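You operate a simulated robot arm through the tools that you are given. There is no shell and no other tool.

You run a simulated robot arm. Do the job below in one go: nothing can be reset, and whatever is moved stays where it is left.

## Task
Put things in order on the top of the long table. At the end: the grease pad stands where the orange beacon stood; the yellow weight stands where the black battery cell stood; the black battery cell from the top of the long table stands where the black weight stood; the black weight is on the grey case; the orange beacon stands where the yellow weight stood; whatever was shut is shut again. Leave all else as you found it, and nothing knocked over.
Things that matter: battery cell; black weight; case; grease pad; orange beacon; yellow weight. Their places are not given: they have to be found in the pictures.

Only the result counts: the job must be done as asked and must still hold three seconds after the hand-in. Knocking over, shifting, dropping, spilling or breaking anything else fails it.

## Robot
A 7-joint arm with a two-finger gripper, fixed in place. Base frame: the origin is at the foot of the arm, x ahead of it, y to its left, z up; the work surface is at about z = 0. Lengths are in m, angles in rad, forces in N, time in s.
With the tool pointing down near the work surface it reaches from about 0.16 to 0.38 m from the base axis. Its first joint turns from -1.257 to 1.257 rad. Payload 0.6 kg.
The tool frame sits at the grasp point between the pads (the TCP): z along the fingers, y along the line on which they close. The tips reach 0.022 m beyond it. The gripper opens to 0.092 m; its body begins 0.065 m behind the TCP.
Orientation is that of the tool frame in the base frame, as a unit quaternion [w, x, y, z]. With the fingers straight down and closing along the base's y, the tool's x points along the base's -x, its y along +y and its z along -z.

## Interface
- The arm moves only by the tool send_rows. Its argument "targets" is a list of rows, each a list of 3 entries, a list of its own where there are three numbers: the shift along the tool's x, y, z in m, then the turn, a rotation vector about the tool's x, y, z in degrees, then the closure, from 0 (fully open) to 1 (shut). In form: [[[x, y, z], [ax, ay, az], hand], ...]. A call has 1 to 20 rows; each row is the pose to reach, as a shift and turn from the pose commanded when the call began, along the tool's axes at that moment. Rows are played at 5 a second. More than 0.05 m and 0.15 rad between two rows, or a gripper value outside its range, and nothing of the call is played. A pose out of reach is approached as far as the arm can. The call stops where the force on the tool passes 40 N (or 10 N more than at its start, if that is more) or the arm is blocked; 0.2 s more then pass. Each finger travels about 0.0599 m/s and halts on what it meets, pressing with about 25 N; the grip force reading is that of the motor and also rises with nothing between the fingers. The clock runs only during rows and for 0.2 s after the last one: add rows that repeat a pose to give the fingers time. It gives the time, the measured TCP pose, the force on the tool (base axes), the opening and the grip force at its end, in the units of the frame above (readings bear some noise), with the torque about the TCP (base axes, N m) and any sound that the robot's microphone picked up, and new pictures: "views" is both (left out), scene, wrist or none.
- Cameras (640 x 400 px; columns grow to the right, rows downward): "scene" is fixed at [0.0446, -0.2698, 0.3942]; the picture's right is [0.84, -0.55, 0.00], its down [-0.36, -0.55, -0.75] and it looks along [0.41, 0.63, -0.66] (base axes); focal length 218 px, centre (320, 200). "wrist" rides on the gripper at [0.071, 0.019, -0.102] in the tool frame; the picture's right is [-0.26, 0.97, 0.00], its down [-0.75, -0.20, -0.62] and it looks along [-0.60, -0.16, 0.78] (tool axes); focal length 280 px, centre (320, 200).
- locate(camera, pixels): for up to 12 pixels [column, row] of the newest picture of that camera ("zoom" is the newest enlarged one), the place [x, y, z] in the base frame of the surface seen there, good to about 0.002 m. The clock stands still meanwhile.
- enlarge(camera, box): a new picture of the part [left, top, right, bottom] of that camera's present view, enlarged. The clock stands still meanwhile.
- job_done(): hands the job in; it is judged then, once.

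Open the gripper and draw the arm clear of the work before you hand the job in, unless the task says otherwise.

The tools are called after ">>>" as name(argument=value, ...) on one line, values as JSON. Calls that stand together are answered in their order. send_rows: Moves the arm, as the interface text tells. Its arguments: {"type":"object","properties":{"targets":{"type":"array"},"views":{"type":"string","enum":["both","scene","wrist","none"]}},"required":["targets"]} The other tools are called the same way: locate (camera, pixels) gives the place of the surface under pixels of a picture; enlarge (camera, box) takes an enlarged picture of a part of a camera's view; job_done () hands the job in.

At the start:

```text
time: 0.0
ee_pos: [0.2478, 0.0154, 0.2508]
orientation: [0.0, 0.0, 1.0, 0.0]
ft_force: [-0.5, 0.8, -0.3]
wrist_torque: [0.01, 0.0, -0.01]
opening: 0.0923
grasp_force: 0.1
```

scene: 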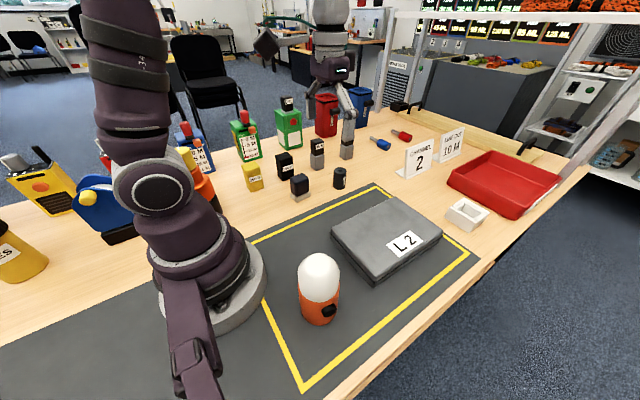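
wrist: 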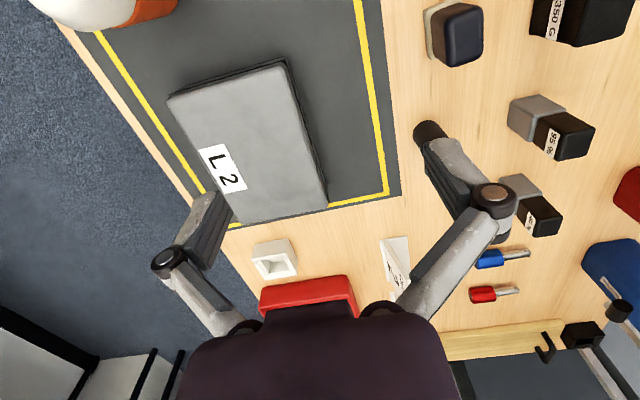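

The scene shows the orange beacon near (319,290), the grey case near (387,237), and a group of small blocks around (250-345,150-190). I enlarge those areas to identify them.

>>> enlarge(camera="scene", box=[160, 90, 360, 215])

>>> enlarge(camera="wrist", box=[400, 0, 640, 150])

>>> enlarge(camera="scene", box=[230, 180, 490, 342])

>>> enlarge(camera="scene", box=[340, 90, 580, 240])

```text
3.20 times, centred on (260, 152) of scene
```

zoom: 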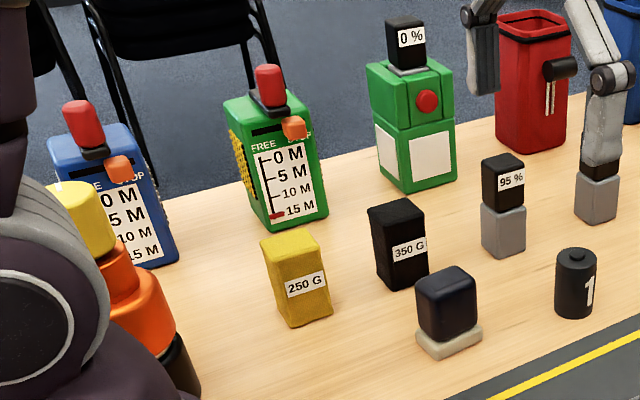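

```text
2.67 times, centred on (520, 75) of wrist
```

zoom: 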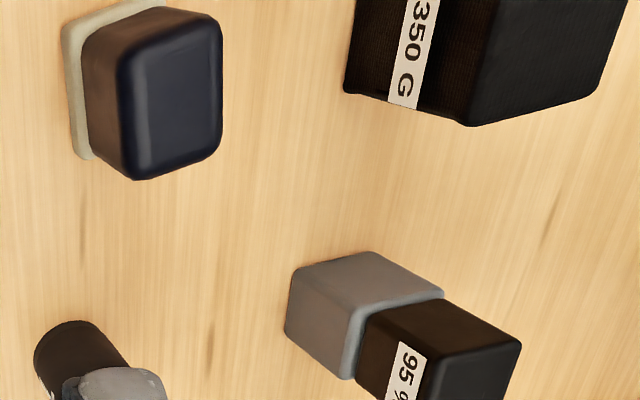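

```text
2.46 times, centred on (360, 261) of scene
```

zoom: 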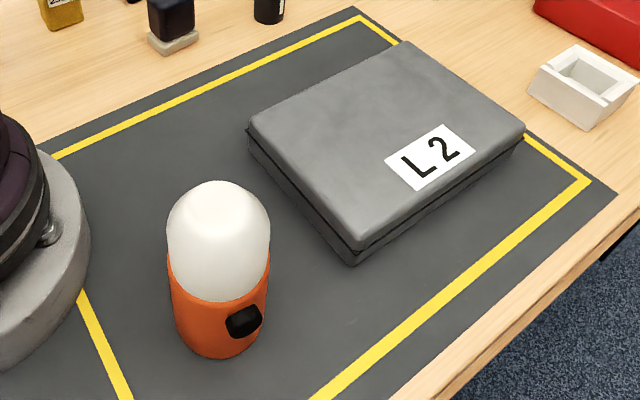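

```text
2.67 times, centred on (460, 165) of scene
```

zoom: 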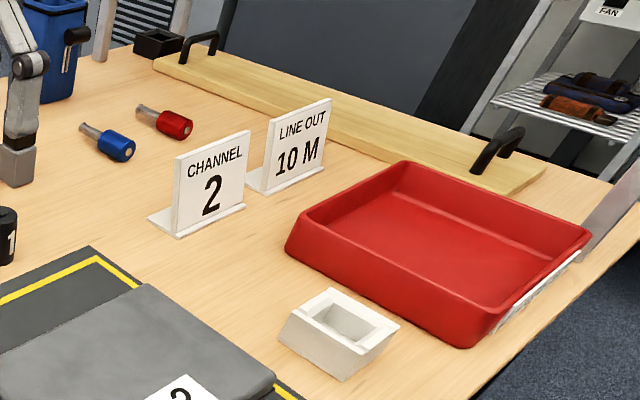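

The zooms show yellow 250 G, black 350 G, a dark block on a beige base, a black cylinder marked 1, and 95 %/0 % blocks. I look closer at these and the left side of the table to be sure what each one is.

>>> enlarge(camera="scene", box=[270, 130, 366, 210])

>>> enlarge(camera="scene", box=[0, 110, 240, 290])

>>> enlarge(camera="wrist", box=[380, 100, 640, 370])

>>> enlarge(camera="scene", box=[250, 60, 450, 185])

>>> enlarge(camera="scene", box=[500, 0, 640, 200])

>>> enlarge(camera="scene", box=[380, 0, 580, 110])

```text
5.00 times, centred on (318, 170) of scene
```

zoom: 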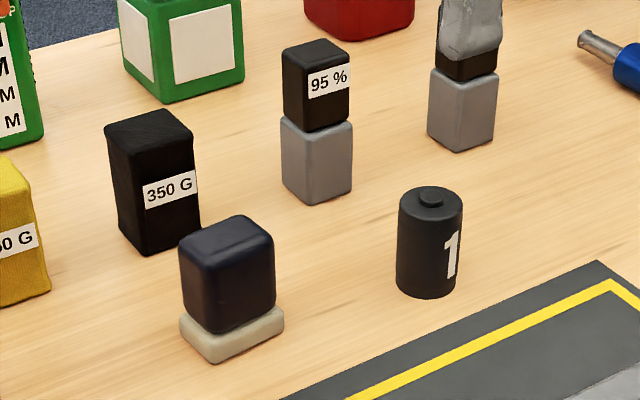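

```text
2.22 times, centred on (120, 200) of scene
```

zoom: 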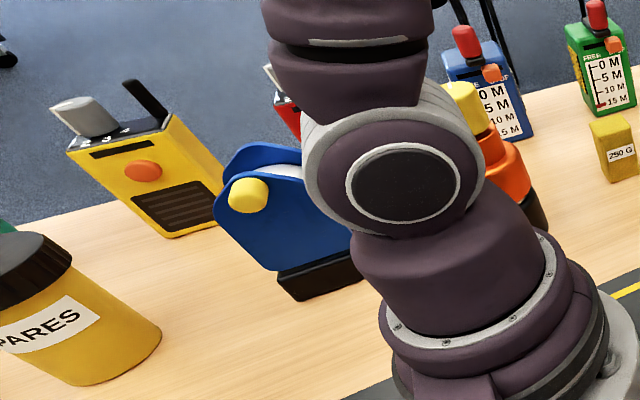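

```text
1.48 times, centred on (510, 235) of wrist
```

zoom: 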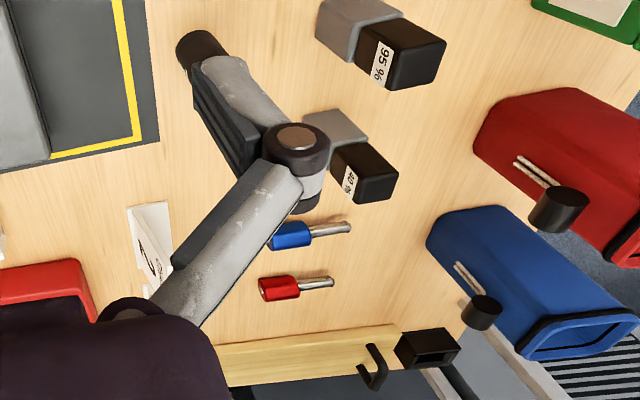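

```text
3.20 times, centred on (350, 122) of scene
```

zoom: 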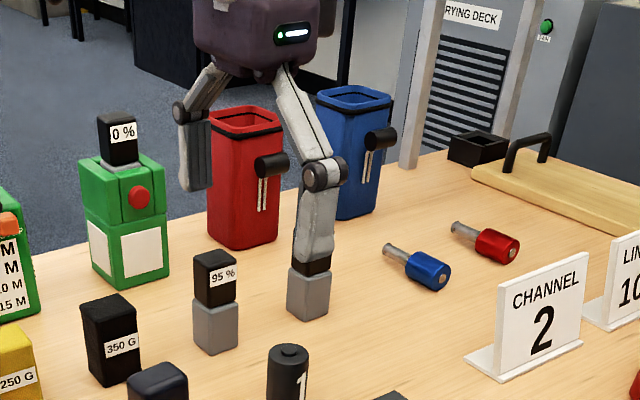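

```text
2.00 times, centred on (570, 100) of scene
```

zoom: 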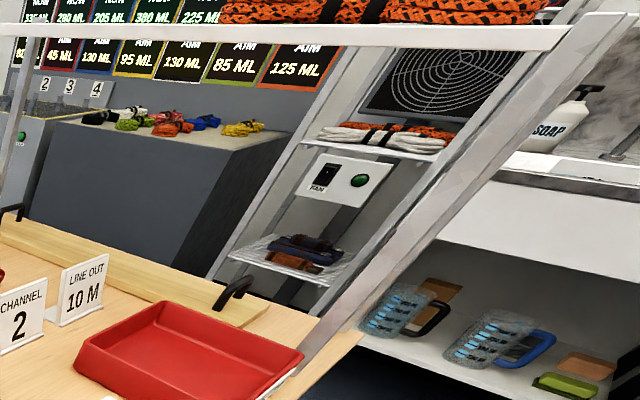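

```text
3.20 times, centred on (480, 55) of scene
```

zoom: 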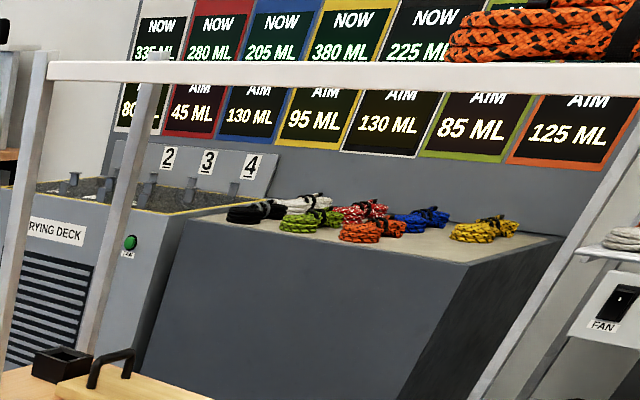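

The black cylinder with a terminal nub marked "1" is the battery cell; the dark block on a beige felt base looks like the grease pad; the dome lamp is the orange beacon. I measure their places in the scene picture.

>>> locate(camera="scene", pixels=[[251, 166], [255, 178], [284, 156], [285, 168], [300, 181], [299, 196], [340, 170], [340, 182], [319, 265], [318, 310], [317, 147], [347, 150]])

>>> locate(camera="scene", pixels=[[332, 236], [394, 199], [442, 234], [373, 272], [387, 230], [405, 242], [467, 205], [467, 222], [195, 165], [205, 190], [180, 150], [120, 210]])

```text
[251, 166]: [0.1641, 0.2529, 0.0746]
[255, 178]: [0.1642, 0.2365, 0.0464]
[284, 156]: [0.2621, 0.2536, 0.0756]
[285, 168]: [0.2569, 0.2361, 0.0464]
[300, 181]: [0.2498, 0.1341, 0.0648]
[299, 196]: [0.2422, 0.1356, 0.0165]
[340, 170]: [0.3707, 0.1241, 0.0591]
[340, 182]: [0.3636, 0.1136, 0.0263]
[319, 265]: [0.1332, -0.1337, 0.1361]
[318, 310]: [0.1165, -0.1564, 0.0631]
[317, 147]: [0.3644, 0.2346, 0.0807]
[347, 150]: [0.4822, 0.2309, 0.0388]
```

```text
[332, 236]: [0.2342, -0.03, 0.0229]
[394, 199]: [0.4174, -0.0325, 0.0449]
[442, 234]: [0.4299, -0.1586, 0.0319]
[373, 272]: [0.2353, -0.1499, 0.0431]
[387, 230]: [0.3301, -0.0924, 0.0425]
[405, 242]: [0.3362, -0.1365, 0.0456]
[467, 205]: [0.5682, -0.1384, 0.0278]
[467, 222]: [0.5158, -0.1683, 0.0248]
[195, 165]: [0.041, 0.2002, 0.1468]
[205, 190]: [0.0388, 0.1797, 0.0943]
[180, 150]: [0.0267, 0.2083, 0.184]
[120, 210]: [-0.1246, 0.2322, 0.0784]
```

All targets are within reach, with the cell at r≈0.39 being borderline. I enlarge the weights, pad and cell and will then read their top corners.

>>> enlarge(camera="scene", box=[236, 145, 316, 205])

```text
6.67 times, centred on (276, 175) of scene
```

zoom: 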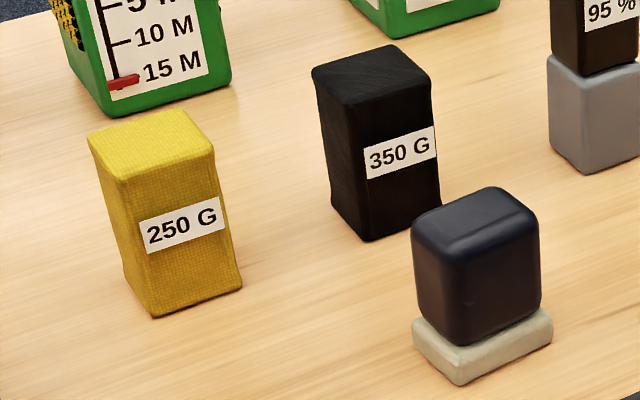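

The zoom shows clear top faces: yellow (90-215,110-180), black (312-430,45-110), pad (412-540,187-265). I read their corners and bottom edges.

>>> locate(camera="zoom", pixels=[[93, 140], [120, 178], [212, 154], [178, 112], [152, 150], [153, 314], [240, 286], [316, 73], [346, 105], [428, 84], [390, 48], [368, 76]])

>>> locate(camera="zoom", pixels=[[368, 238], [440, 208], [333, 205], [125, 280], [418, 230], [460, 258], [534, 225], [490, 190], [475, 222], [460, 383], [551, 340], [414, 345]])

```text
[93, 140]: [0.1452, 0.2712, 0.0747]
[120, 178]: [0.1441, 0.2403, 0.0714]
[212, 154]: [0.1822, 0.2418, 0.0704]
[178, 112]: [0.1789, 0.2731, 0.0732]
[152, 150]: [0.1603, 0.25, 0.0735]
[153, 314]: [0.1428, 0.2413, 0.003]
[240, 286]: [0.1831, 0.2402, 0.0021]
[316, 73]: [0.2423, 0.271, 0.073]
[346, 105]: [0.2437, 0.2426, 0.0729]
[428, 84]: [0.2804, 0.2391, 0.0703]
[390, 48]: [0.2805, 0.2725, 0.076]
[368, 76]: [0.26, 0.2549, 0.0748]
```

```text
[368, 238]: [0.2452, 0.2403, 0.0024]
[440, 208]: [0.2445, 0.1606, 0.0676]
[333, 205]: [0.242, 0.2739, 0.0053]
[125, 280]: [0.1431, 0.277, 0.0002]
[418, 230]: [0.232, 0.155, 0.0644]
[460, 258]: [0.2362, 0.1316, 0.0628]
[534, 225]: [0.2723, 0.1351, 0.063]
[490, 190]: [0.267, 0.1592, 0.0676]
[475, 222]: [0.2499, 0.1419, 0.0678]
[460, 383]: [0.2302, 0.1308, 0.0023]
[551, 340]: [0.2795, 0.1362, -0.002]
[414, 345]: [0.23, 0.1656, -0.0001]
```

The weights are axis-aligned: yellow centre ≈(0.1625,0.257), black ≈(0.2615,0.257), pad ≈(0.254,0.148). I check the tall neighbours (green units, reels, bins) that the gripper must clear.

>>> locate(camera="scene", pixels=[[240, 122], [243, 161], [258, 158], [288, 115], [284, 148], [301, 143], [287, 103], [200, 165], [196, 140], [310, 170], [322, 168], [215, 200]])

>>> locate(camera="wrist", pixels=[[455, 30], [430, 60], [480, 60], [432, 130], [570, 20], [562, 140], [540, 215], [100, 10], [150, 10], [245, 140], [180, 100], [320, 200]])

```text
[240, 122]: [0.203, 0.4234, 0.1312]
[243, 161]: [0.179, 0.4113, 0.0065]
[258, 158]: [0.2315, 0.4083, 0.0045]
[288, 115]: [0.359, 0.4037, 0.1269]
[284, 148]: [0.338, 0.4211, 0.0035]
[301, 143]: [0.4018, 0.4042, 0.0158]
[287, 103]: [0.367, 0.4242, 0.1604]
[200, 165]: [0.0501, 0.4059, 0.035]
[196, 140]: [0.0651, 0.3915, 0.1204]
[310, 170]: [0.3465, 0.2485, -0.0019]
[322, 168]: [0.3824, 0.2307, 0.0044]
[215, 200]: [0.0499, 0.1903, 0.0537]
```

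```text
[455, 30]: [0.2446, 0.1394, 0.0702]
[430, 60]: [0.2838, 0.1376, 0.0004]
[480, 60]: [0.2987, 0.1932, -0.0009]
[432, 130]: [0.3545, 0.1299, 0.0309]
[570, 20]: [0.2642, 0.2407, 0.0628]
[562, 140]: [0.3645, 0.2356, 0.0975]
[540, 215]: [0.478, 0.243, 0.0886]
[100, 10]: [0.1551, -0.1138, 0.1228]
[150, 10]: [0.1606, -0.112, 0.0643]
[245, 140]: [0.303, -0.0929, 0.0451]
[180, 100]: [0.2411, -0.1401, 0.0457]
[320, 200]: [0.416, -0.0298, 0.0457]
```

Neighbours: green units start at y≈0.40, the 95 % block at x≥0.345, and a tall bottle stands near (0.04,0.20). I move above the black weight at height z≈0.20 and look.

>>> send_rows(targets=[[[0, 0.04, 0], [0, 0, 0], 0], [[0, 0.08, 0], [0, 0, 0], 0], [[-0.005, 0.12, 0], [0, 0, 0], 0], [[-0.01, 0.16, 0], [0, 0, 0], 0], [[-0.014, 0.2, 0], [0, 0, 0], 0], [[-0.014, 0.242, 0], [0, 0, 0], 0], [[-0.014, 0.242, 0.03], [0, 0, 0], 0], [[-0.014, 0.242, 0.06], [0, 0, 0], 0], [[-0.014, 0.242, 0.06], [0, 0, 0], 0]])

```text
time: 2.0
ee_pos: [0.2574, 0.2532, 0.1887]
orientation: [0.0, 0.0, 1.0, 0.0]
ft_force: [0.6, -0.4, -0.1]
wrist_torque: [-0.02, -0.03, 0.0]
opening: 0.0921
grasp_force: 0.1
out of reach, approached as far as the arm can: row 5, 6, 7, 8, 9
```

scene: 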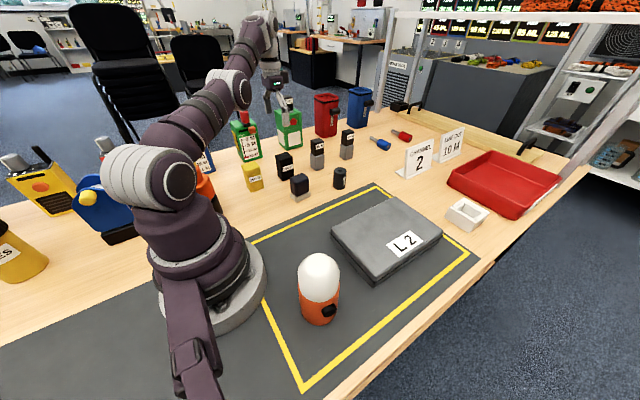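
wrist: 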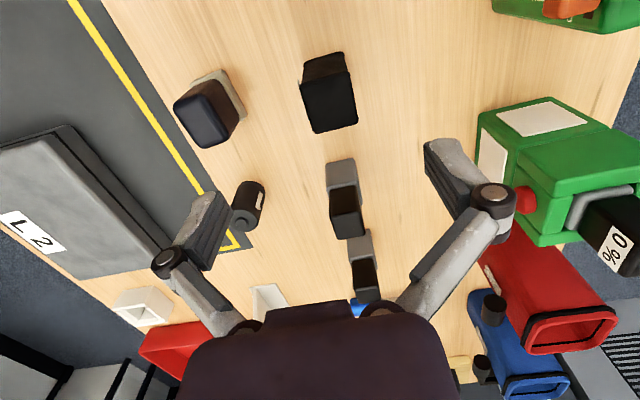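

The arm stopped slightly short at (0.257,0.253) because reach is smaller at this height; black weight sits at wrist pixel (330,90) between the fingers' lines. I lower to z≈0.12, where the reach grows, and check the pose.

>>> send_rows(targets=[[[0, 0, 0.025], [0, 0, 0], 0], [[0, 0, 0.05], [0, 0, 0], 0], [[0, 0, 0.07], [0, 0, 0], 0], [[0, 0, 0.07], [0, 0, 0], 0]])

```text
time: 3.0
ee_pos: [0.2576, 0.2521, 0.1179]
orientation: [0.0, 0.0, 1.0, 0.0]
ft_force: [-0.5, -0.1, 0.2]
wrist_torque: [0.0, 0.01, 0.01]
opening: 0.0924
grasp_force: 0.1
```

scene: 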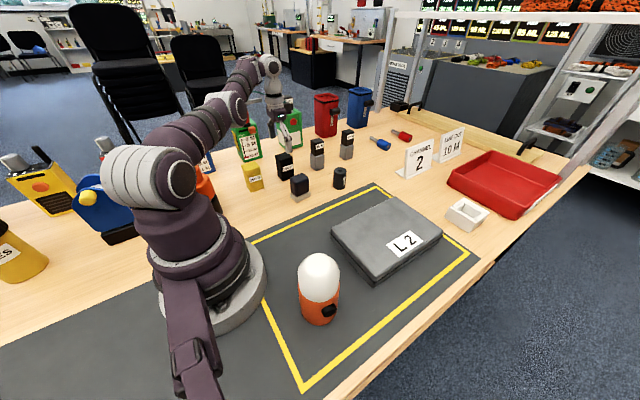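
wrist: 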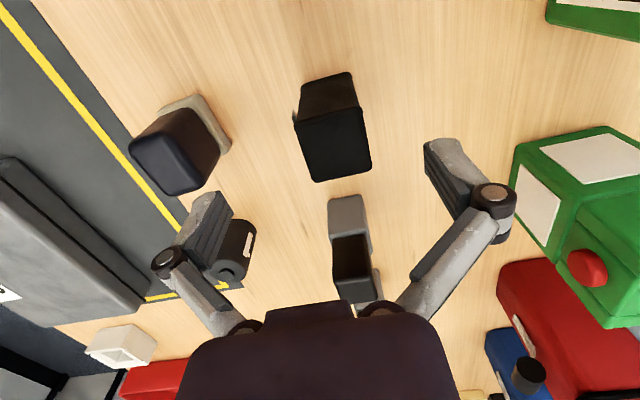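

The weight's top face is now at wrist (295-370,115-182). I read its corners against the TCP at (0.2576,0.2521).

>>> locate(camera="wrist", pixels=[[299, 122], [362, 108], [370, 165], [313, 180], [335, 145], [303, 84], [350, 74], [345, 205], [352, 245], [232, 245], [180, 165], [210, 130]])

>>> enlarge(camera="wrist", box=[240, 50, 440, 300])

```text
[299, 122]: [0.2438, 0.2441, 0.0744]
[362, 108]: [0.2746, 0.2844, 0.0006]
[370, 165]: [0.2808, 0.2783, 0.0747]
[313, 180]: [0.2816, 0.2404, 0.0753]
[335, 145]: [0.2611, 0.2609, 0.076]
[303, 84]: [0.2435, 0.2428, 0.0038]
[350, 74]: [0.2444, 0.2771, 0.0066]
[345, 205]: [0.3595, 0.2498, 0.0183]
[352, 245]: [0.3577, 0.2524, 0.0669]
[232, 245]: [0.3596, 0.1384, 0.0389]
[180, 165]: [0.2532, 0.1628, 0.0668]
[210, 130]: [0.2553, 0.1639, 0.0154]
```

```text
1.60 times, centred on (340, 175) of wrist
```

zoom: 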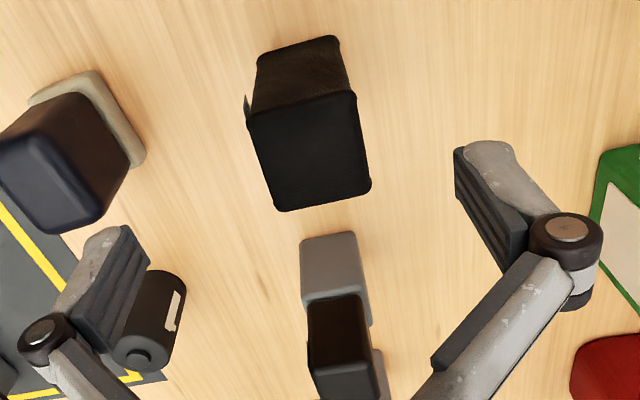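

The black weight's centre is about (0.262,0.259), top 0.075. I check where the gripper knuckles are relative to the pad before descending.

>>> locate(camera="wrist", pixels=[[155, 263], [168, 263], [205, 200], [215, 195], [492, 197], [512, 200], [430, 145], [455, 140], [470, 200], [200, 250]])

```text
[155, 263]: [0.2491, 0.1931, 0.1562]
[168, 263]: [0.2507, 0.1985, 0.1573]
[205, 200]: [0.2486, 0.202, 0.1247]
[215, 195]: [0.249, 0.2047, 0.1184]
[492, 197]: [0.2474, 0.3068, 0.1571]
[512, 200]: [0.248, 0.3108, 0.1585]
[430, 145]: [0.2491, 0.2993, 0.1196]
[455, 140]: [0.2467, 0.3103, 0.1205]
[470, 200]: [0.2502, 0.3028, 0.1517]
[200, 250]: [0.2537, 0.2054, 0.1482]
```

Knuckles extend only ±0.06 m in y, so the pad is clear. I centre over the weight, descend to z≈0.048 and close.

>>> send_rows(targets=[[[-0.0044, 0.0065, 0], [0, 0, 0], 0], [[-0.0044, 0.0065, 0.02], [0, 0, 0], 0], [[-0.0044, 0.0065, 0.045], [0, 0, 0], 0], [[-0.0044, 0.0065, 0.07], [0, 0, 0], 0], [[-0.0044, 0.0065, 0.07], [0, 0, 0], 0]])

```text
time: 4.2
ee_pos: [0.2615, 0.2595, 0.0487]
orientation: [0.0, 0.0, 1.0, 0.0]
ft_force: [0.7, 1.1, -1.3]
wrist_torque: [-0.02, 0.0, -0.01]
opening: 0.092
grasp_force: 0.0
```

scene: 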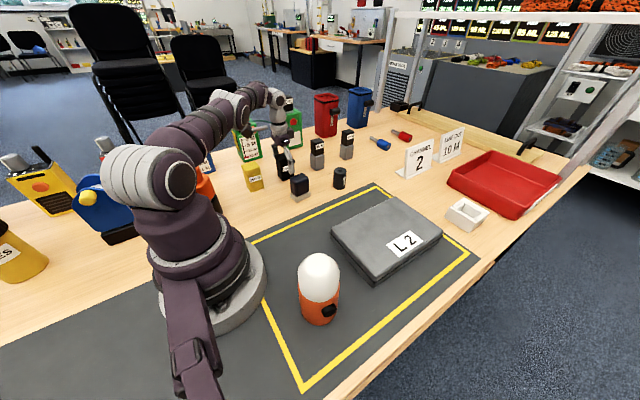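
wrist: 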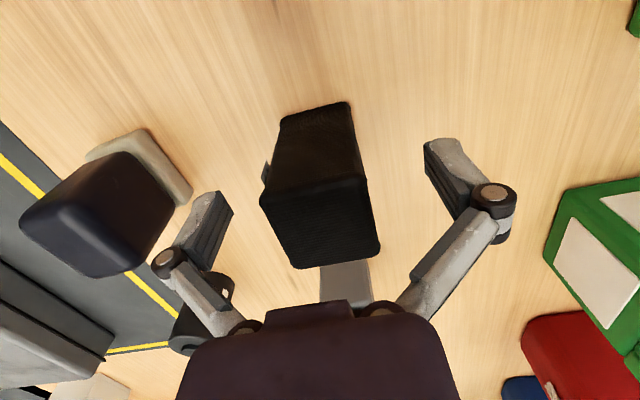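

The weight is centred between the fingers, with the pad still clear on the left. I close the gripper.

>>> send_rows(targets=[[[0, 0, 0], [0, 0, 0], 0.4], [[0, 0, 0], [0, 0, 0], 0.7], [[0, 0, 0], [0, 0, 0], 1], [[0, 0, 0], [0, 0, 0], 1], [[0, 0, 0], [0, 0, 0], 1]])

```text
time: 5.4
ee_pos: [0.2615, 0.2594, 0.049]
orientation: [0.001, 0.0, 1.0, 0.002]
ft_force: [-0.3, 4.5, 4.6]
wrist_torque: [0.18, -0.05, 0.05]
opening: 0.0399
grasp_force: 25.5
```

scene: 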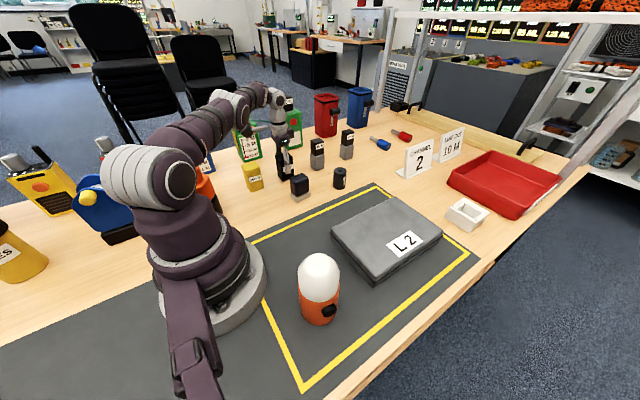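
wrist: 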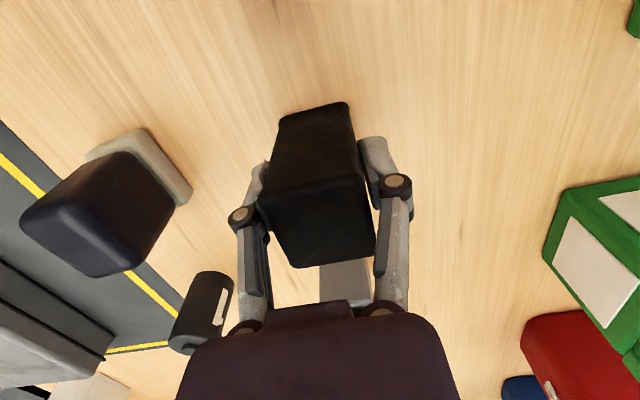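

Grip holds at 0.040 m with 25 N. I lift the weight 0.10 m and carry it over the case towards (0.32,-0.09), passing above the pad and cell.

>>> send_rows(targets=[[[0, 0, -0.025], [0, 0, 0], 1], [[0, 0, -0.05], [0, 0, 0], 1], [[0, 0, -0.075], [0, 0, 0], 1], [[0, 0, -0.1], [0, 0, 0], 1], [[0, -0.03, -0.1], [0, 0, 0], 1], [[0, -0.06, -0.1], [0, 0, 0], 1], [[-0.005, -0.095, -0.1], [0, 0, 0], 1], [[-0.01, -0.13, -0.1], [0, 0, 0], 1], [[-0.02, -0.165, -0.1], [0, 0, 0], 1], [[-0.03, -0.2, -0.1], [0, 0, 0], 1], [[-0.04, -0.235, -0.1], [0, 0, 0], 1], [[-0.05, -0.27, -0.1], [0, 0, 0], 1], [[-0.058, -0.305, -0.1], [0, 0, 0], 1], [[-0.058, -0.335, -0.1], [0, 0, 0], 1], [[-0.058, -0.349, -0.1], [0, 0, 0], 1], [[-0.058, -0.349, -0.1], [0, 0, 0], 1]])

```text
time: 8.8
ee_pos: [0.3206, -0.09, 0.1481]
orientation: [-0.001, -0.001, 1.0, 0.001]
ft_force: [0.1, 0.1, -2.6]
wrist_torque: [-0.01, 0.03, 0.01]
opening: 0.0397
grasp_force: 24.8
```

scene: 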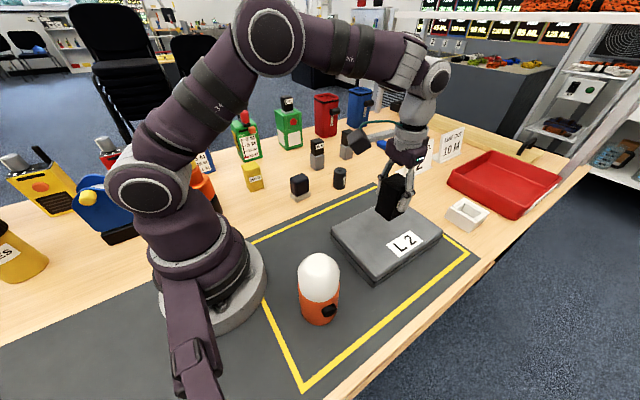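
wrist: 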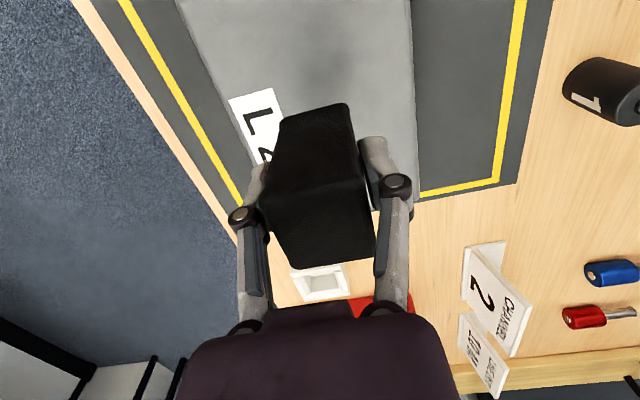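

The weight hangs over the case centre with ~2.6 N of load. I lower it to just above the case top (z≈0.045) in small steps.

>>> send_rows(targets=[[[0, 0, 0.02], [0, 0, 0], 1], [[0, 0, 0.04], [0, 0, 0], 1], [[0, 0, 0.048], [0, 0, 0], 1], [[0, 0, 0.051], [0, 0, 0], 1], [[0, 0, 0.053], [0, 0, 0], 1], [[0, 0, 0.053], [0, 0, 0], 1]], views="both")

```text
time: 10.2
ee_pos: [0.3198, -0.0903, 0.0958]
orientation: [-0.001, 0.0, 1.0, 0.0]
ft_force: [0.6, 1.2, -3.5]
wrist_torque: [-0.01, 0.0, 0.01]
opening: 0.0397
grasp_force: 24.8
```

scene: 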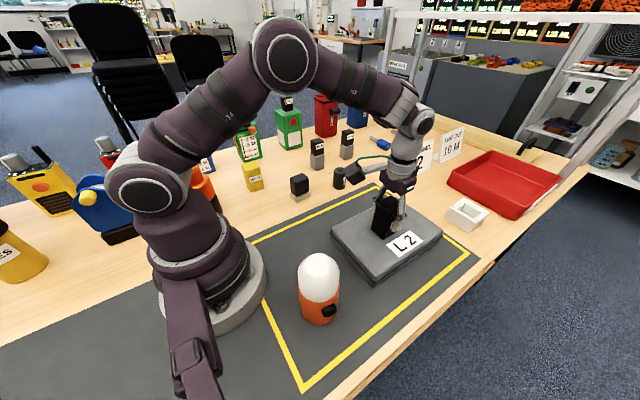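
wrist: 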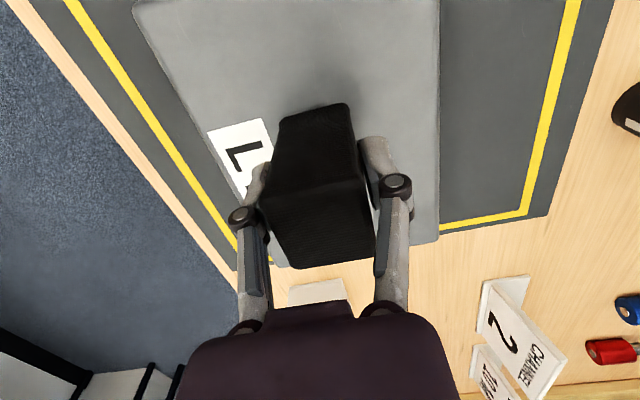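

Load is still about -3.5 N, so no contact yet. I lower by 1 mm steps a few mm more.

>>> send_rows(targets=[[[0, 0, 0.001], [0, 0, 0], 1], [[0, 0, 0.002], [0, 0, 0], 1], [[0, 0, 0.002], [0, 0, 0], 1]], views="none")

```text
time: 11.0
ee_pos: [0.319, -0.0905, 0.0937]
orientation: [0.0, 0.0, 1.0, 0.001]
ft_force: [-2.8, 1.5, 4.2]
wrist_torque: [0.0, -0.03, 0.02]
opening: 0.0399
grasp_force: 25.0
```

Force turned to +4.2 N, so the weight rests on the case. I open the gripper, then rise.

>>> send_rows(targets=[[[0, 0, 0], [0, 0, 0], 0.5], [[0, 0, 0], [0, 0, 0], 0.2], [[0, 0, 0], [0, 0, 0], 0], [[0, 0, 0], [0, 0, 0], 0], [[0, 0, -0.03], [0, 0, 0], 0], [[0, 0, -0.06], [0, 0, 0], 0], [[0, 0, -0.1], [0, 0, 0], 0], [[0, 0, -0.1], [0, 0, 0], 0]])

```text
time: 12.8
ee_pos: [0.3184, -0.0906, 0.1935]
orientation: [0.001, -0.001, 1.0, 0.0]
ft_force: [0.6, -0.9, 1.1]
wrist_torque: [0.01, 0.04, 0.0]
opening: 0.092
grasp_force: 0.0
```

scene: 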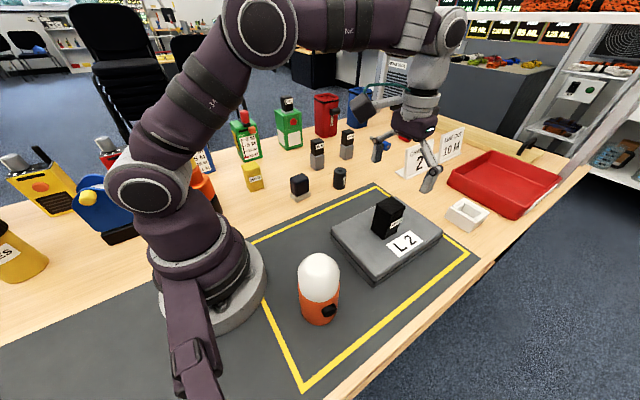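
wrist: 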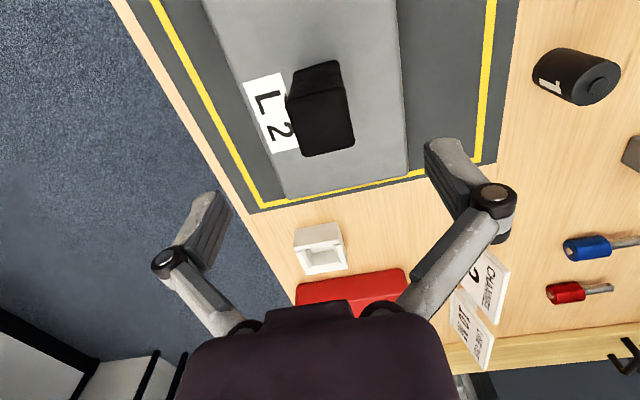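

The black weight stands on the case. Next the battery cell at wrist (575,75): I measure it in both views.

>>> enlarge(camera="scene", box=[310, 155, 374, 199])

>>> locate(camera="wrist", pixels=[[600, 80], [618, 75], [583, 85], [598, 100], [595, 62], [545, 50], [538, 90], [350, 110], [330, 110]])

```text
9.09 times, centred on (342, 177) of scene
```

zoom: 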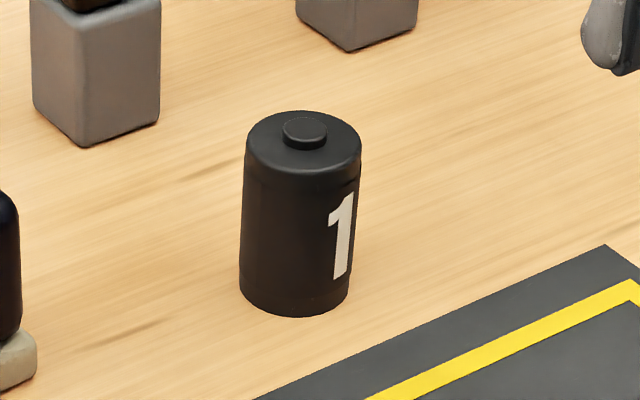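

```text
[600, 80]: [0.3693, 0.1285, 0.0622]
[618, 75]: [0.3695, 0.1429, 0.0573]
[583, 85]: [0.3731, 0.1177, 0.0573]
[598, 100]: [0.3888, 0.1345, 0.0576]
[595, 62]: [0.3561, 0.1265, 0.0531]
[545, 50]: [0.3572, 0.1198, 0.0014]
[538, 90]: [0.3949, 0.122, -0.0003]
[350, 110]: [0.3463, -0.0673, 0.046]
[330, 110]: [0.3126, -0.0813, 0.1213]
```

The cell is a cylinder with a nub on top; I read its top rim and base in the zoom for an exact centre.

>>> locate(camera="zoom", pixels=[[305, 127], [250, 142], [358, 148], [300, 172], [310, 114], [243, 290], [350, 290], [293, 314], [283, 130], [326, 133], [300, 250]])

```text
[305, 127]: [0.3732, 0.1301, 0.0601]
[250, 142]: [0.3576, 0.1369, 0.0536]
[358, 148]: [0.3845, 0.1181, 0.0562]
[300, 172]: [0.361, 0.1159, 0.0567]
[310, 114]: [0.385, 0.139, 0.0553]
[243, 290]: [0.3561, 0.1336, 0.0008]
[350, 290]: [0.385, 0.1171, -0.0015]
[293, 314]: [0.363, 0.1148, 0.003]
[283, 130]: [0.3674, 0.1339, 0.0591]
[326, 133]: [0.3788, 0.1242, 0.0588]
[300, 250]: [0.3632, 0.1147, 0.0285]
```

The cell's centre is about (0.372,0.128), r≈0.393, with top rim 0.057, so I will lean the fingers 12° outward (turn about tool y) to reach it. I travel there and stop at z≈0.11.

>>> send_rows(targets=[[[0, 0.04, 0], [0, 0, 0], 0], [[0, 0.08, 0], [0, 0, 0], 0], [[0, 0.12, 0], [0, 0, 0], 0], [[0, 0.16, 0], [0, 0, 0], 0], [[0, 0.19, 0], [0, -6, 0], 0], [[0, 0.2186, 0.02], [0, -12, 0], 0], [[-0.02, 0.2186, 0.05], [0, -12, 0], 0], [[-0.04, 0.2186, 0.07], [0, -12, 0], 0], [[-0.0536, 0.2186, 0.08], [0, -12, 0], 0], [[-0.0536, 0.2186, 0.08], [0, -12, 0], 0]])

```text
time: 15.0
ee_pos: [0.3723, 0.128, 0.1129]
orientation: [0.104, 0.001, 0.995, 0.0]
ft_force: [-0.1, -0.4, 0.6]
wrist_torque: [-0.02, -0.02, 0.01]
opening: 0.0922
grasp_force: 0.0
```

scene: 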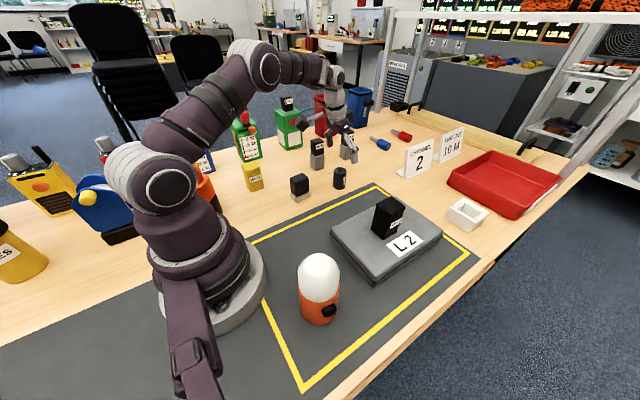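
wrist: 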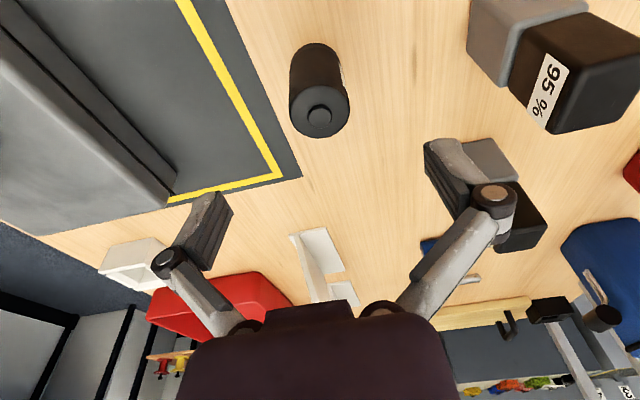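

The tilted pose was reached exactly at (0.3723,0.128,0.113). I verify the cell's centre from the wrist view, nub at (320,118).

>>> locate(camera="wrist", pixels=[[320, 116], [291, 107], [349, 105], [320, 136], [320, 92], [295, 60], [340, 55], [420, 160], [215, 210], [300, 180]])

```text
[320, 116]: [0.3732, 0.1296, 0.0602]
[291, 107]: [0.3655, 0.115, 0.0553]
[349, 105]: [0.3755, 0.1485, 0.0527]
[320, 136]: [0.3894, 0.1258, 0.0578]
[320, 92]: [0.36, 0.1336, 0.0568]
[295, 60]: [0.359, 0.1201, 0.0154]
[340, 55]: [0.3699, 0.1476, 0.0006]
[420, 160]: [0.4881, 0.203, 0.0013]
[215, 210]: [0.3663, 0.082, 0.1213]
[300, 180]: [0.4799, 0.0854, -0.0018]
```

The cell's centre is ≈(0.373,0.129). I descend vertically (tilt-compensated) to z≈0.033 around it.

>>> send_rows(targets=[[[0.004, 0.0012, 0.0196], [0, 0, 0], 0], [[0.008, 0.0012, 0.0392], [0, 0, 0], 0], [[0.012, 0.0012, 0.0588], [0, 0, 0], 0], [[0.016, 0.0012, 0.0784], [0, 0, 0], 0], [[0.016, 0.0012, 0.0784], [0, 0, 0], 0]])

```text
time: 16.2
ee_pos: [0.3735, 0.1283, 0.0324]
orientation: [0.105, 0.0, 0.994, 0.0]
ft_force: [-0.5, 0.1, -0.3]
wrist_torque: [0.02, -0.02, -0.04]
opening: 0.092
grasp_force: 0.0
```

scene: 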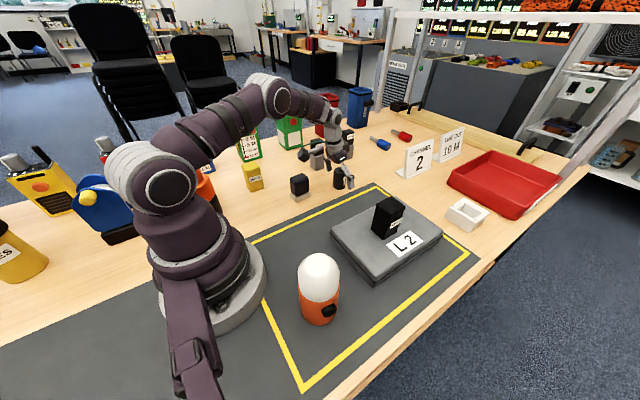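
wrist: 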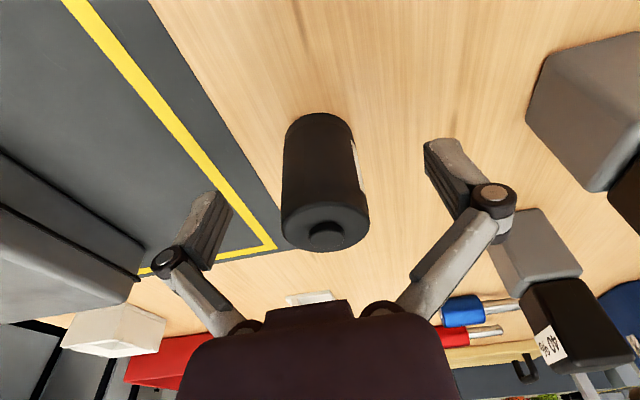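

The cell sits centrally between the fingers. I close on it.

>>> send_rows(targets=[[[0, 0, 0], [0, 0, 0], 0.4], [[0, 0, 0], [0, 0, 0], 0.7], [[0, 0, 0], [0, 0, 0], 1], [[0, 0, 0], [0, 0, 0], 1], [[0, 0, 0], [0, 0, 0], 1]])

```text
time: 17.4
ee_pos: [0.3735, 0.1287, 0.0324]
orientation: [0.105, 0.0, 0.994, 0.0]
ft_force: [-2.1, 0.1, 4.0]
wrist_torque: [0.04, 0.03, 0.03]
opening: 0.0351
grasp_force: 24.9
```

scene: 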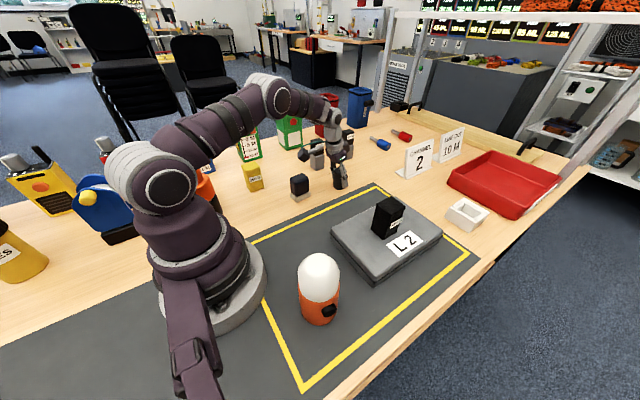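
wrist: 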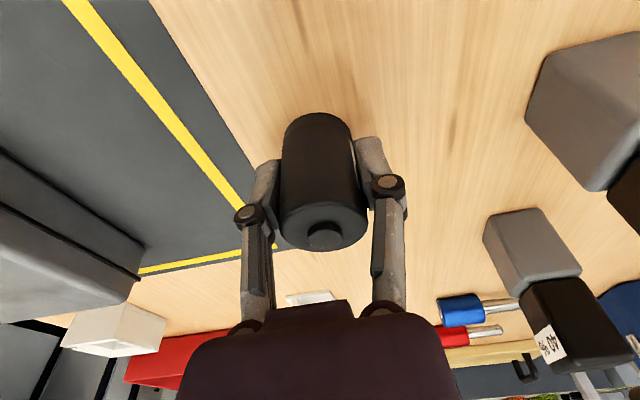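

The cell is held (0.035 m wide, 25 N). I lift it 0.10 m, draw in along x, then carry it over to the black weight's old place (0.262,0.259).

>>> send_rows(targets=[[[-0.0042, 0, -0.0196], [0, 0, 0], 1], [[-0.0104, 0, -0.0489], [0, 0, 0], 1], [[-0.0166, 0, -0.0782], [0, 0, 0], 1], [[-0.0208, 0, -0.0978], [0, 0, 0], 1], [[0.0085, 0, -0.104], [0, 0, 0], 1], [[0.0379, 0, -0.1103], [0, 0, 0], 1], [[0.0672, 0, -0.1165], [0, 0, 0], 1], [[0.0882, 0, -0.121], [0, 0, 0], 1], [[0.0882, 0.03, -0.121], [0, 0, 0], 1], [[0.0882, 0.06, -0.121], [0, 0, 0], 1], [[0.0882, 0.09, -0.121], [0, 0, 0], 1], [[0.0882, 0.12, -0.121], [0, 0, 0], 1], [[0.0882, 0.1305, -0.121], [0, 0, 0], 1], [[0.0882, 0.1305, -0.121], [0, 0, 0], 1]])

```text
time: 20.4
ee_pos: [0.2628, 0.2606, 0.1342]
orientation: [0.105, -0.001, 0.995, -0.001]
ft_force: [-0.4, -0.4, -1.6]
wrist_torque: [0.0, 0.02, -0.01]
opening: 0.0351
grasp_force: 24.7
```

scene: 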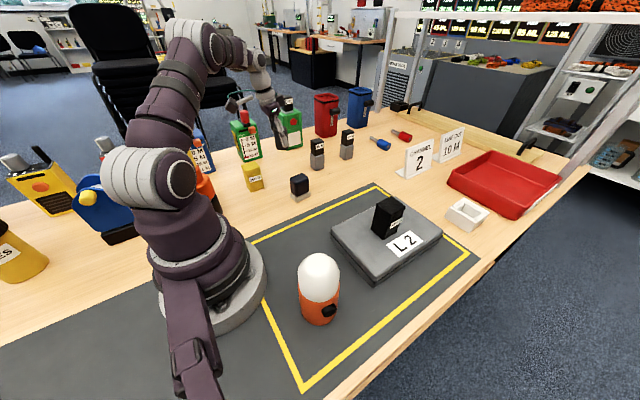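
wrist: 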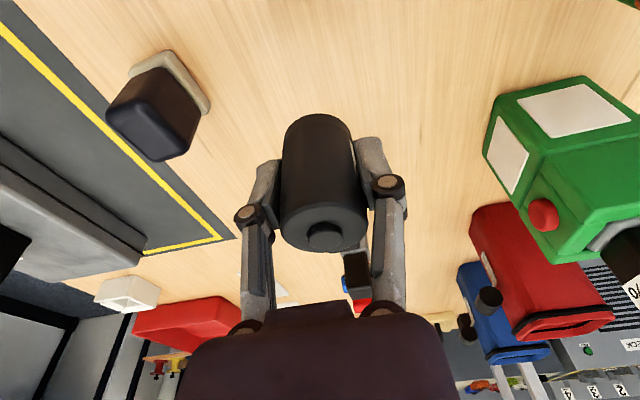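

The cell is held at (0.263,0.2605,0.134) upright. I lower it about 0.10 m, slowly at the end.

>>> send_rows(targets=[[[0.007, -0.0015, 0.0291], [0, 0, 0], 1], [[0.0133, -0.0015, 0.0585], [0, 0, 0], 1], [[0.0185, -0.0015, 0.0829], [0, 0, 0], 1], [[0.0206, -0.0015, 0.0927], [0, 0, 0], 1], [[0.0212, -0.0015, 0.0956], [0, 0, 0], 1], [[0.0214, -0.0015, 0.0966], [0, 0, 0], 1], [[0.0214, -0.0015, 0.0966], [0, 0, 0], 1]])

```text
time: 22.0
ee_pos: [0.2618, 0.2576, 0.0355]
orientation: [0.105, 0.0, 0.995, 0.001]
ft_force: [0.5, 0.4, -2.1]
wrist_torque: [-0.03, -0.01, -0.01]
opening: 0.035
grasp_force: 24.9
```

scene: 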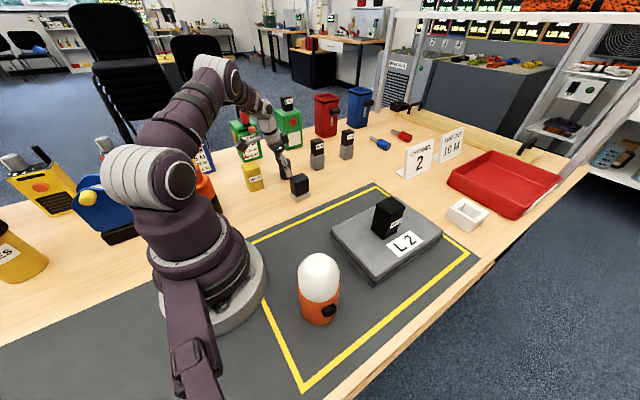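
wrist: 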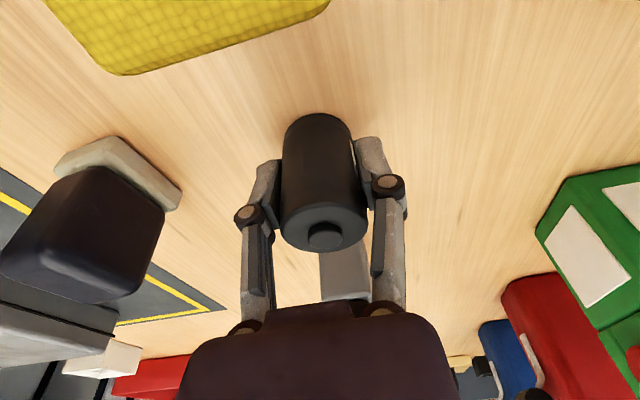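

Still hanging (-2.1 N) at z≈0.0355. I lower in 1 mm steps to contact.

>>> send_rows(targets=[[[0.0002, 0, 0.001], [0, 0, 0], 1], [[0.0004, 0, 0.002], [0, 0, 0], 1], [[0.0006, 0, 0.003], [0, 0, 0], 1], [[0.0006, 0, 0.003], [0, 0, 0], 1]], views="none")

```text
time: 23.0
ee_pos: [0.2618, 0.2601, 0.0332]
orientation: [0.106, 0.001, 0.994, 0.0]
ft_force: [-4.5, -4.7, 22.8]
wrist_torque: [-0.13, 0.12, -0.03]
opening: 0.035
grasp_force: 24.9
```

Contact at 22.8 N, a bit firm. I ease up 1 mm, then open and rise vertically.

>>> send_rows(targets=[[[-0.0002, 0, -0.001], [0, 0, 0], 1], [[-0.0002, 0, -0.001], [0, 0, 0], 1]], views="none")

```text
time: 23.6
ee_pos: [0.2623, 0.2595, 0.0339]
orientation: [0.104, 0.0, 0.995, -0.001]
ft_force: [0.9, 0.0, -1.2]
wrist_torque: [0.02, 0.03, -0.02]
opening: 0.035
grasp_force: 24.5
```

Now the load is near zero at the table surface. I lower 0.5 mm, open, and rise.

>>> send_rows(targets=[[[0.0001, 0, 0.0005], [0, 0, 0], 1], [[0.0001, 0, 0.0005], [0, 0, 0], 0.6], [[0.0001, 0, 0.0005], [0, 0, 0], 0.3], [[0.0001, 0, 0.0005], [0, 0, 0], 0], [[0.0001, 0, 0.0005], [0, 0, 0], 0], [[-0.0042, 0, -0.0196], [0, 0, 0], 0], [[-0.0104, 0, -0.0489], [0, 0, 0], 0], [[-0.0166, 0, -0.0782], [0, 0, 0], 0], [[-0.0208, 0, -0.0978], [0, 0, 0], 0], [[-0.0208, 0, -0.0978], [0, 0, 0], 0]])

```text
time: 25.8
ee_pos: [0.263, 0.2599, 0.1332]
orientation: [0.104, 0.0, 0.995, 0.001]
ft_force: [0.4, 0.4, -0.3]
wrist_torque: [0.02, -0.02, -0.02]
opening: 0.0919
grasp_force: 0.0
```

scene: 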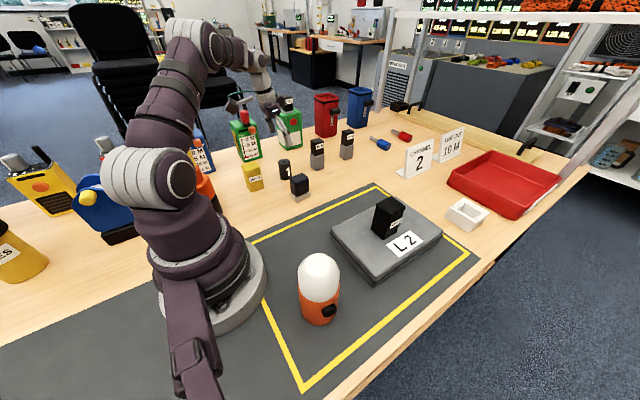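
wrist: 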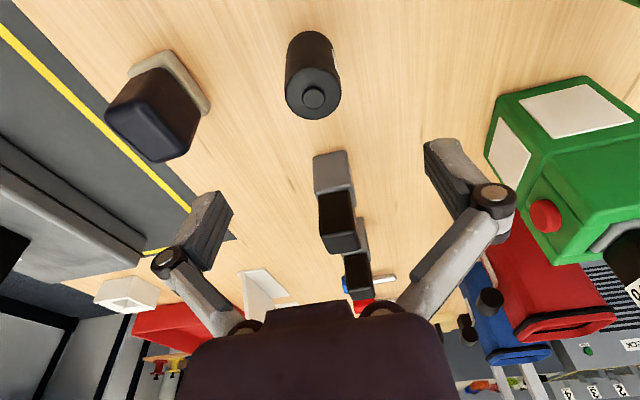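

The cell stands upright at the old black-weight place. I verify its position and inspect the bottle beside the yellow weight before approaching.

>>> locate(camera="wrist", pixels=[[313, 95], [287, 90], [340, 85], [313, 117], [310, 73]])

>>> enlarge(camera="scene", box=[150, 130, 310, 230])

```text
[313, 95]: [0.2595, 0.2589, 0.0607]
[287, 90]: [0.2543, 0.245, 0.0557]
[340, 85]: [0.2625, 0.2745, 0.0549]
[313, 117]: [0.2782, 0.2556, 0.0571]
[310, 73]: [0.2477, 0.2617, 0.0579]
```

```text
4.00 times, centred on (230, 180) of scene
```

zoom: 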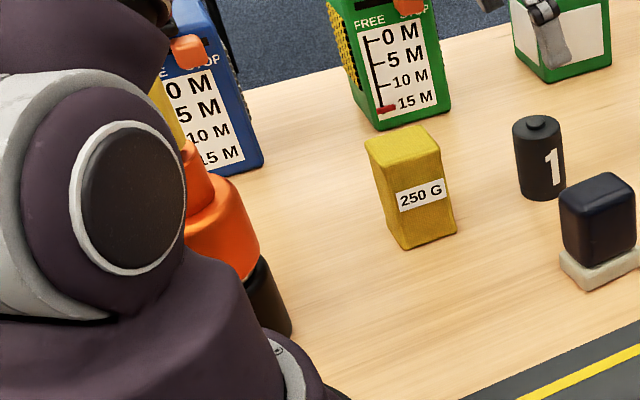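

The cell is centred at ≈(0.261,0.259). I measure the bottle's visible right edge to know the clearance when the gripper comes over the yellow weight.

>>> locate(camera="zoom", pixels=[[285, 325], [270, 270], [250, 240], [215, 180], [190, 160], [165, 100], [275, 335], [210, 210], [230, 260], [395, 180], [415, 250], [455, 235]])

```text
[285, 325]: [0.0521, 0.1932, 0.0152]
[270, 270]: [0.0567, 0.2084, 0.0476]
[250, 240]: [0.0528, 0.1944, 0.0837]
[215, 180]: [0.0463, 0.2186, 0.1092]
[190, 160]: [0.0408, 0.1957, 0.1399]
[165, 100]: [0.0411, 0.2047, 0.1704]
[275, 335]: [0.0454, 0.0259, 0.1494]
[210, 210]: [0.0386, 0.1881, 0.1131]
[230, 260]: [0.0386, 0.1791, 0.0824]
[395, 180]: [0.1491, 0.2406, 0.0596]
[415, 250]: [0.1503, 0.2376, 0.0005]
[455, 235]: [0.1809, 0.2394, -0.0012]
```

The bottle's edge is at x≈0.057, well clear of the camera's expected position (0.07,0.277). I move over the yellow weight at z≈0.12, keeping the tilt.

>>> send_rows(targets=[[[0.0293, 0, -0.0062], [0, 0, 0], 0], [[0.0587, 0, -0.0125], [0, 0, 0], 0], [[0.088, -0.001, -0.0187], [0, 0, 0], 0], [[0.1004, -0.0024, -0.0111], [0, 0, 0], 0], [[0.1004, -0.0024, -0.0111], [0, 0, 0], 0]])

```text
time: 27.0
ee_pos: [0.1628, 0.2576, 0.1231]
orientation: [0.105, 0.0, 0.994, 0.0]
ft_force: [-0.4, 0.6, 0.6]
wrist_torque: [0.01, 0.0, -0.01]
opening: 0.092
grasp_force: 0.1
```

scene: 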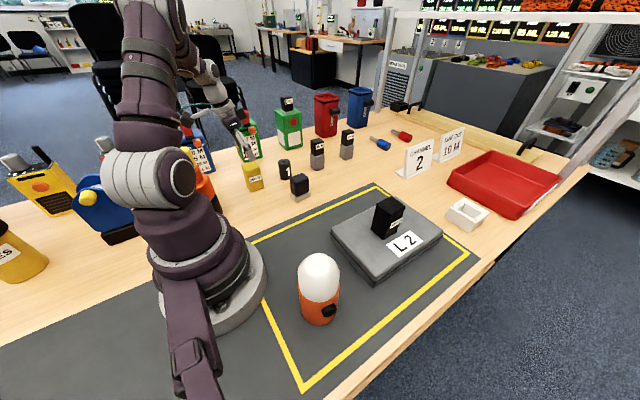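
wrist: 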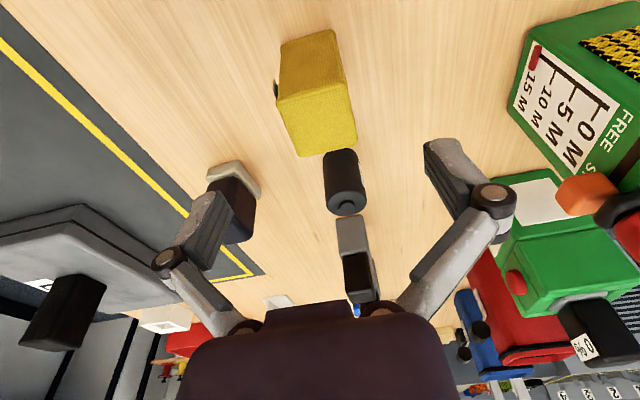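

Yellow weight's top is at wrist (278-355,85-155). I measure its corners against the TCP (0.1628,0.2576).

>>> locate(camera="wrist", pixels=[[280, 97], [348, 86], [355, 142], [298, 155], [318, 120], [284, 45], [333, 32], [290, 130], [352, 115]])

```text
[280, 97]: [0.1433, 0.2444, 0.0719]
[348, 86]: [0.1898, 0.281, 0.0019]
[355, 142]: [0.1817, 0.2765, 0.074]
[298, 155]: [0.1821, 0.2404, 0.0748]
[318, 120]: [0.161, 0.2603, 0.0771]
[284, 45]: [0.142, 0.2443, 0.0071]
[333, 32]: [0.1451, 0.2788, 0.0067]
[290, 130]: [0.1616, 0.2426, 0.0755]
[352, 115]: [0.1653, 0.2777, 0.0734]
```

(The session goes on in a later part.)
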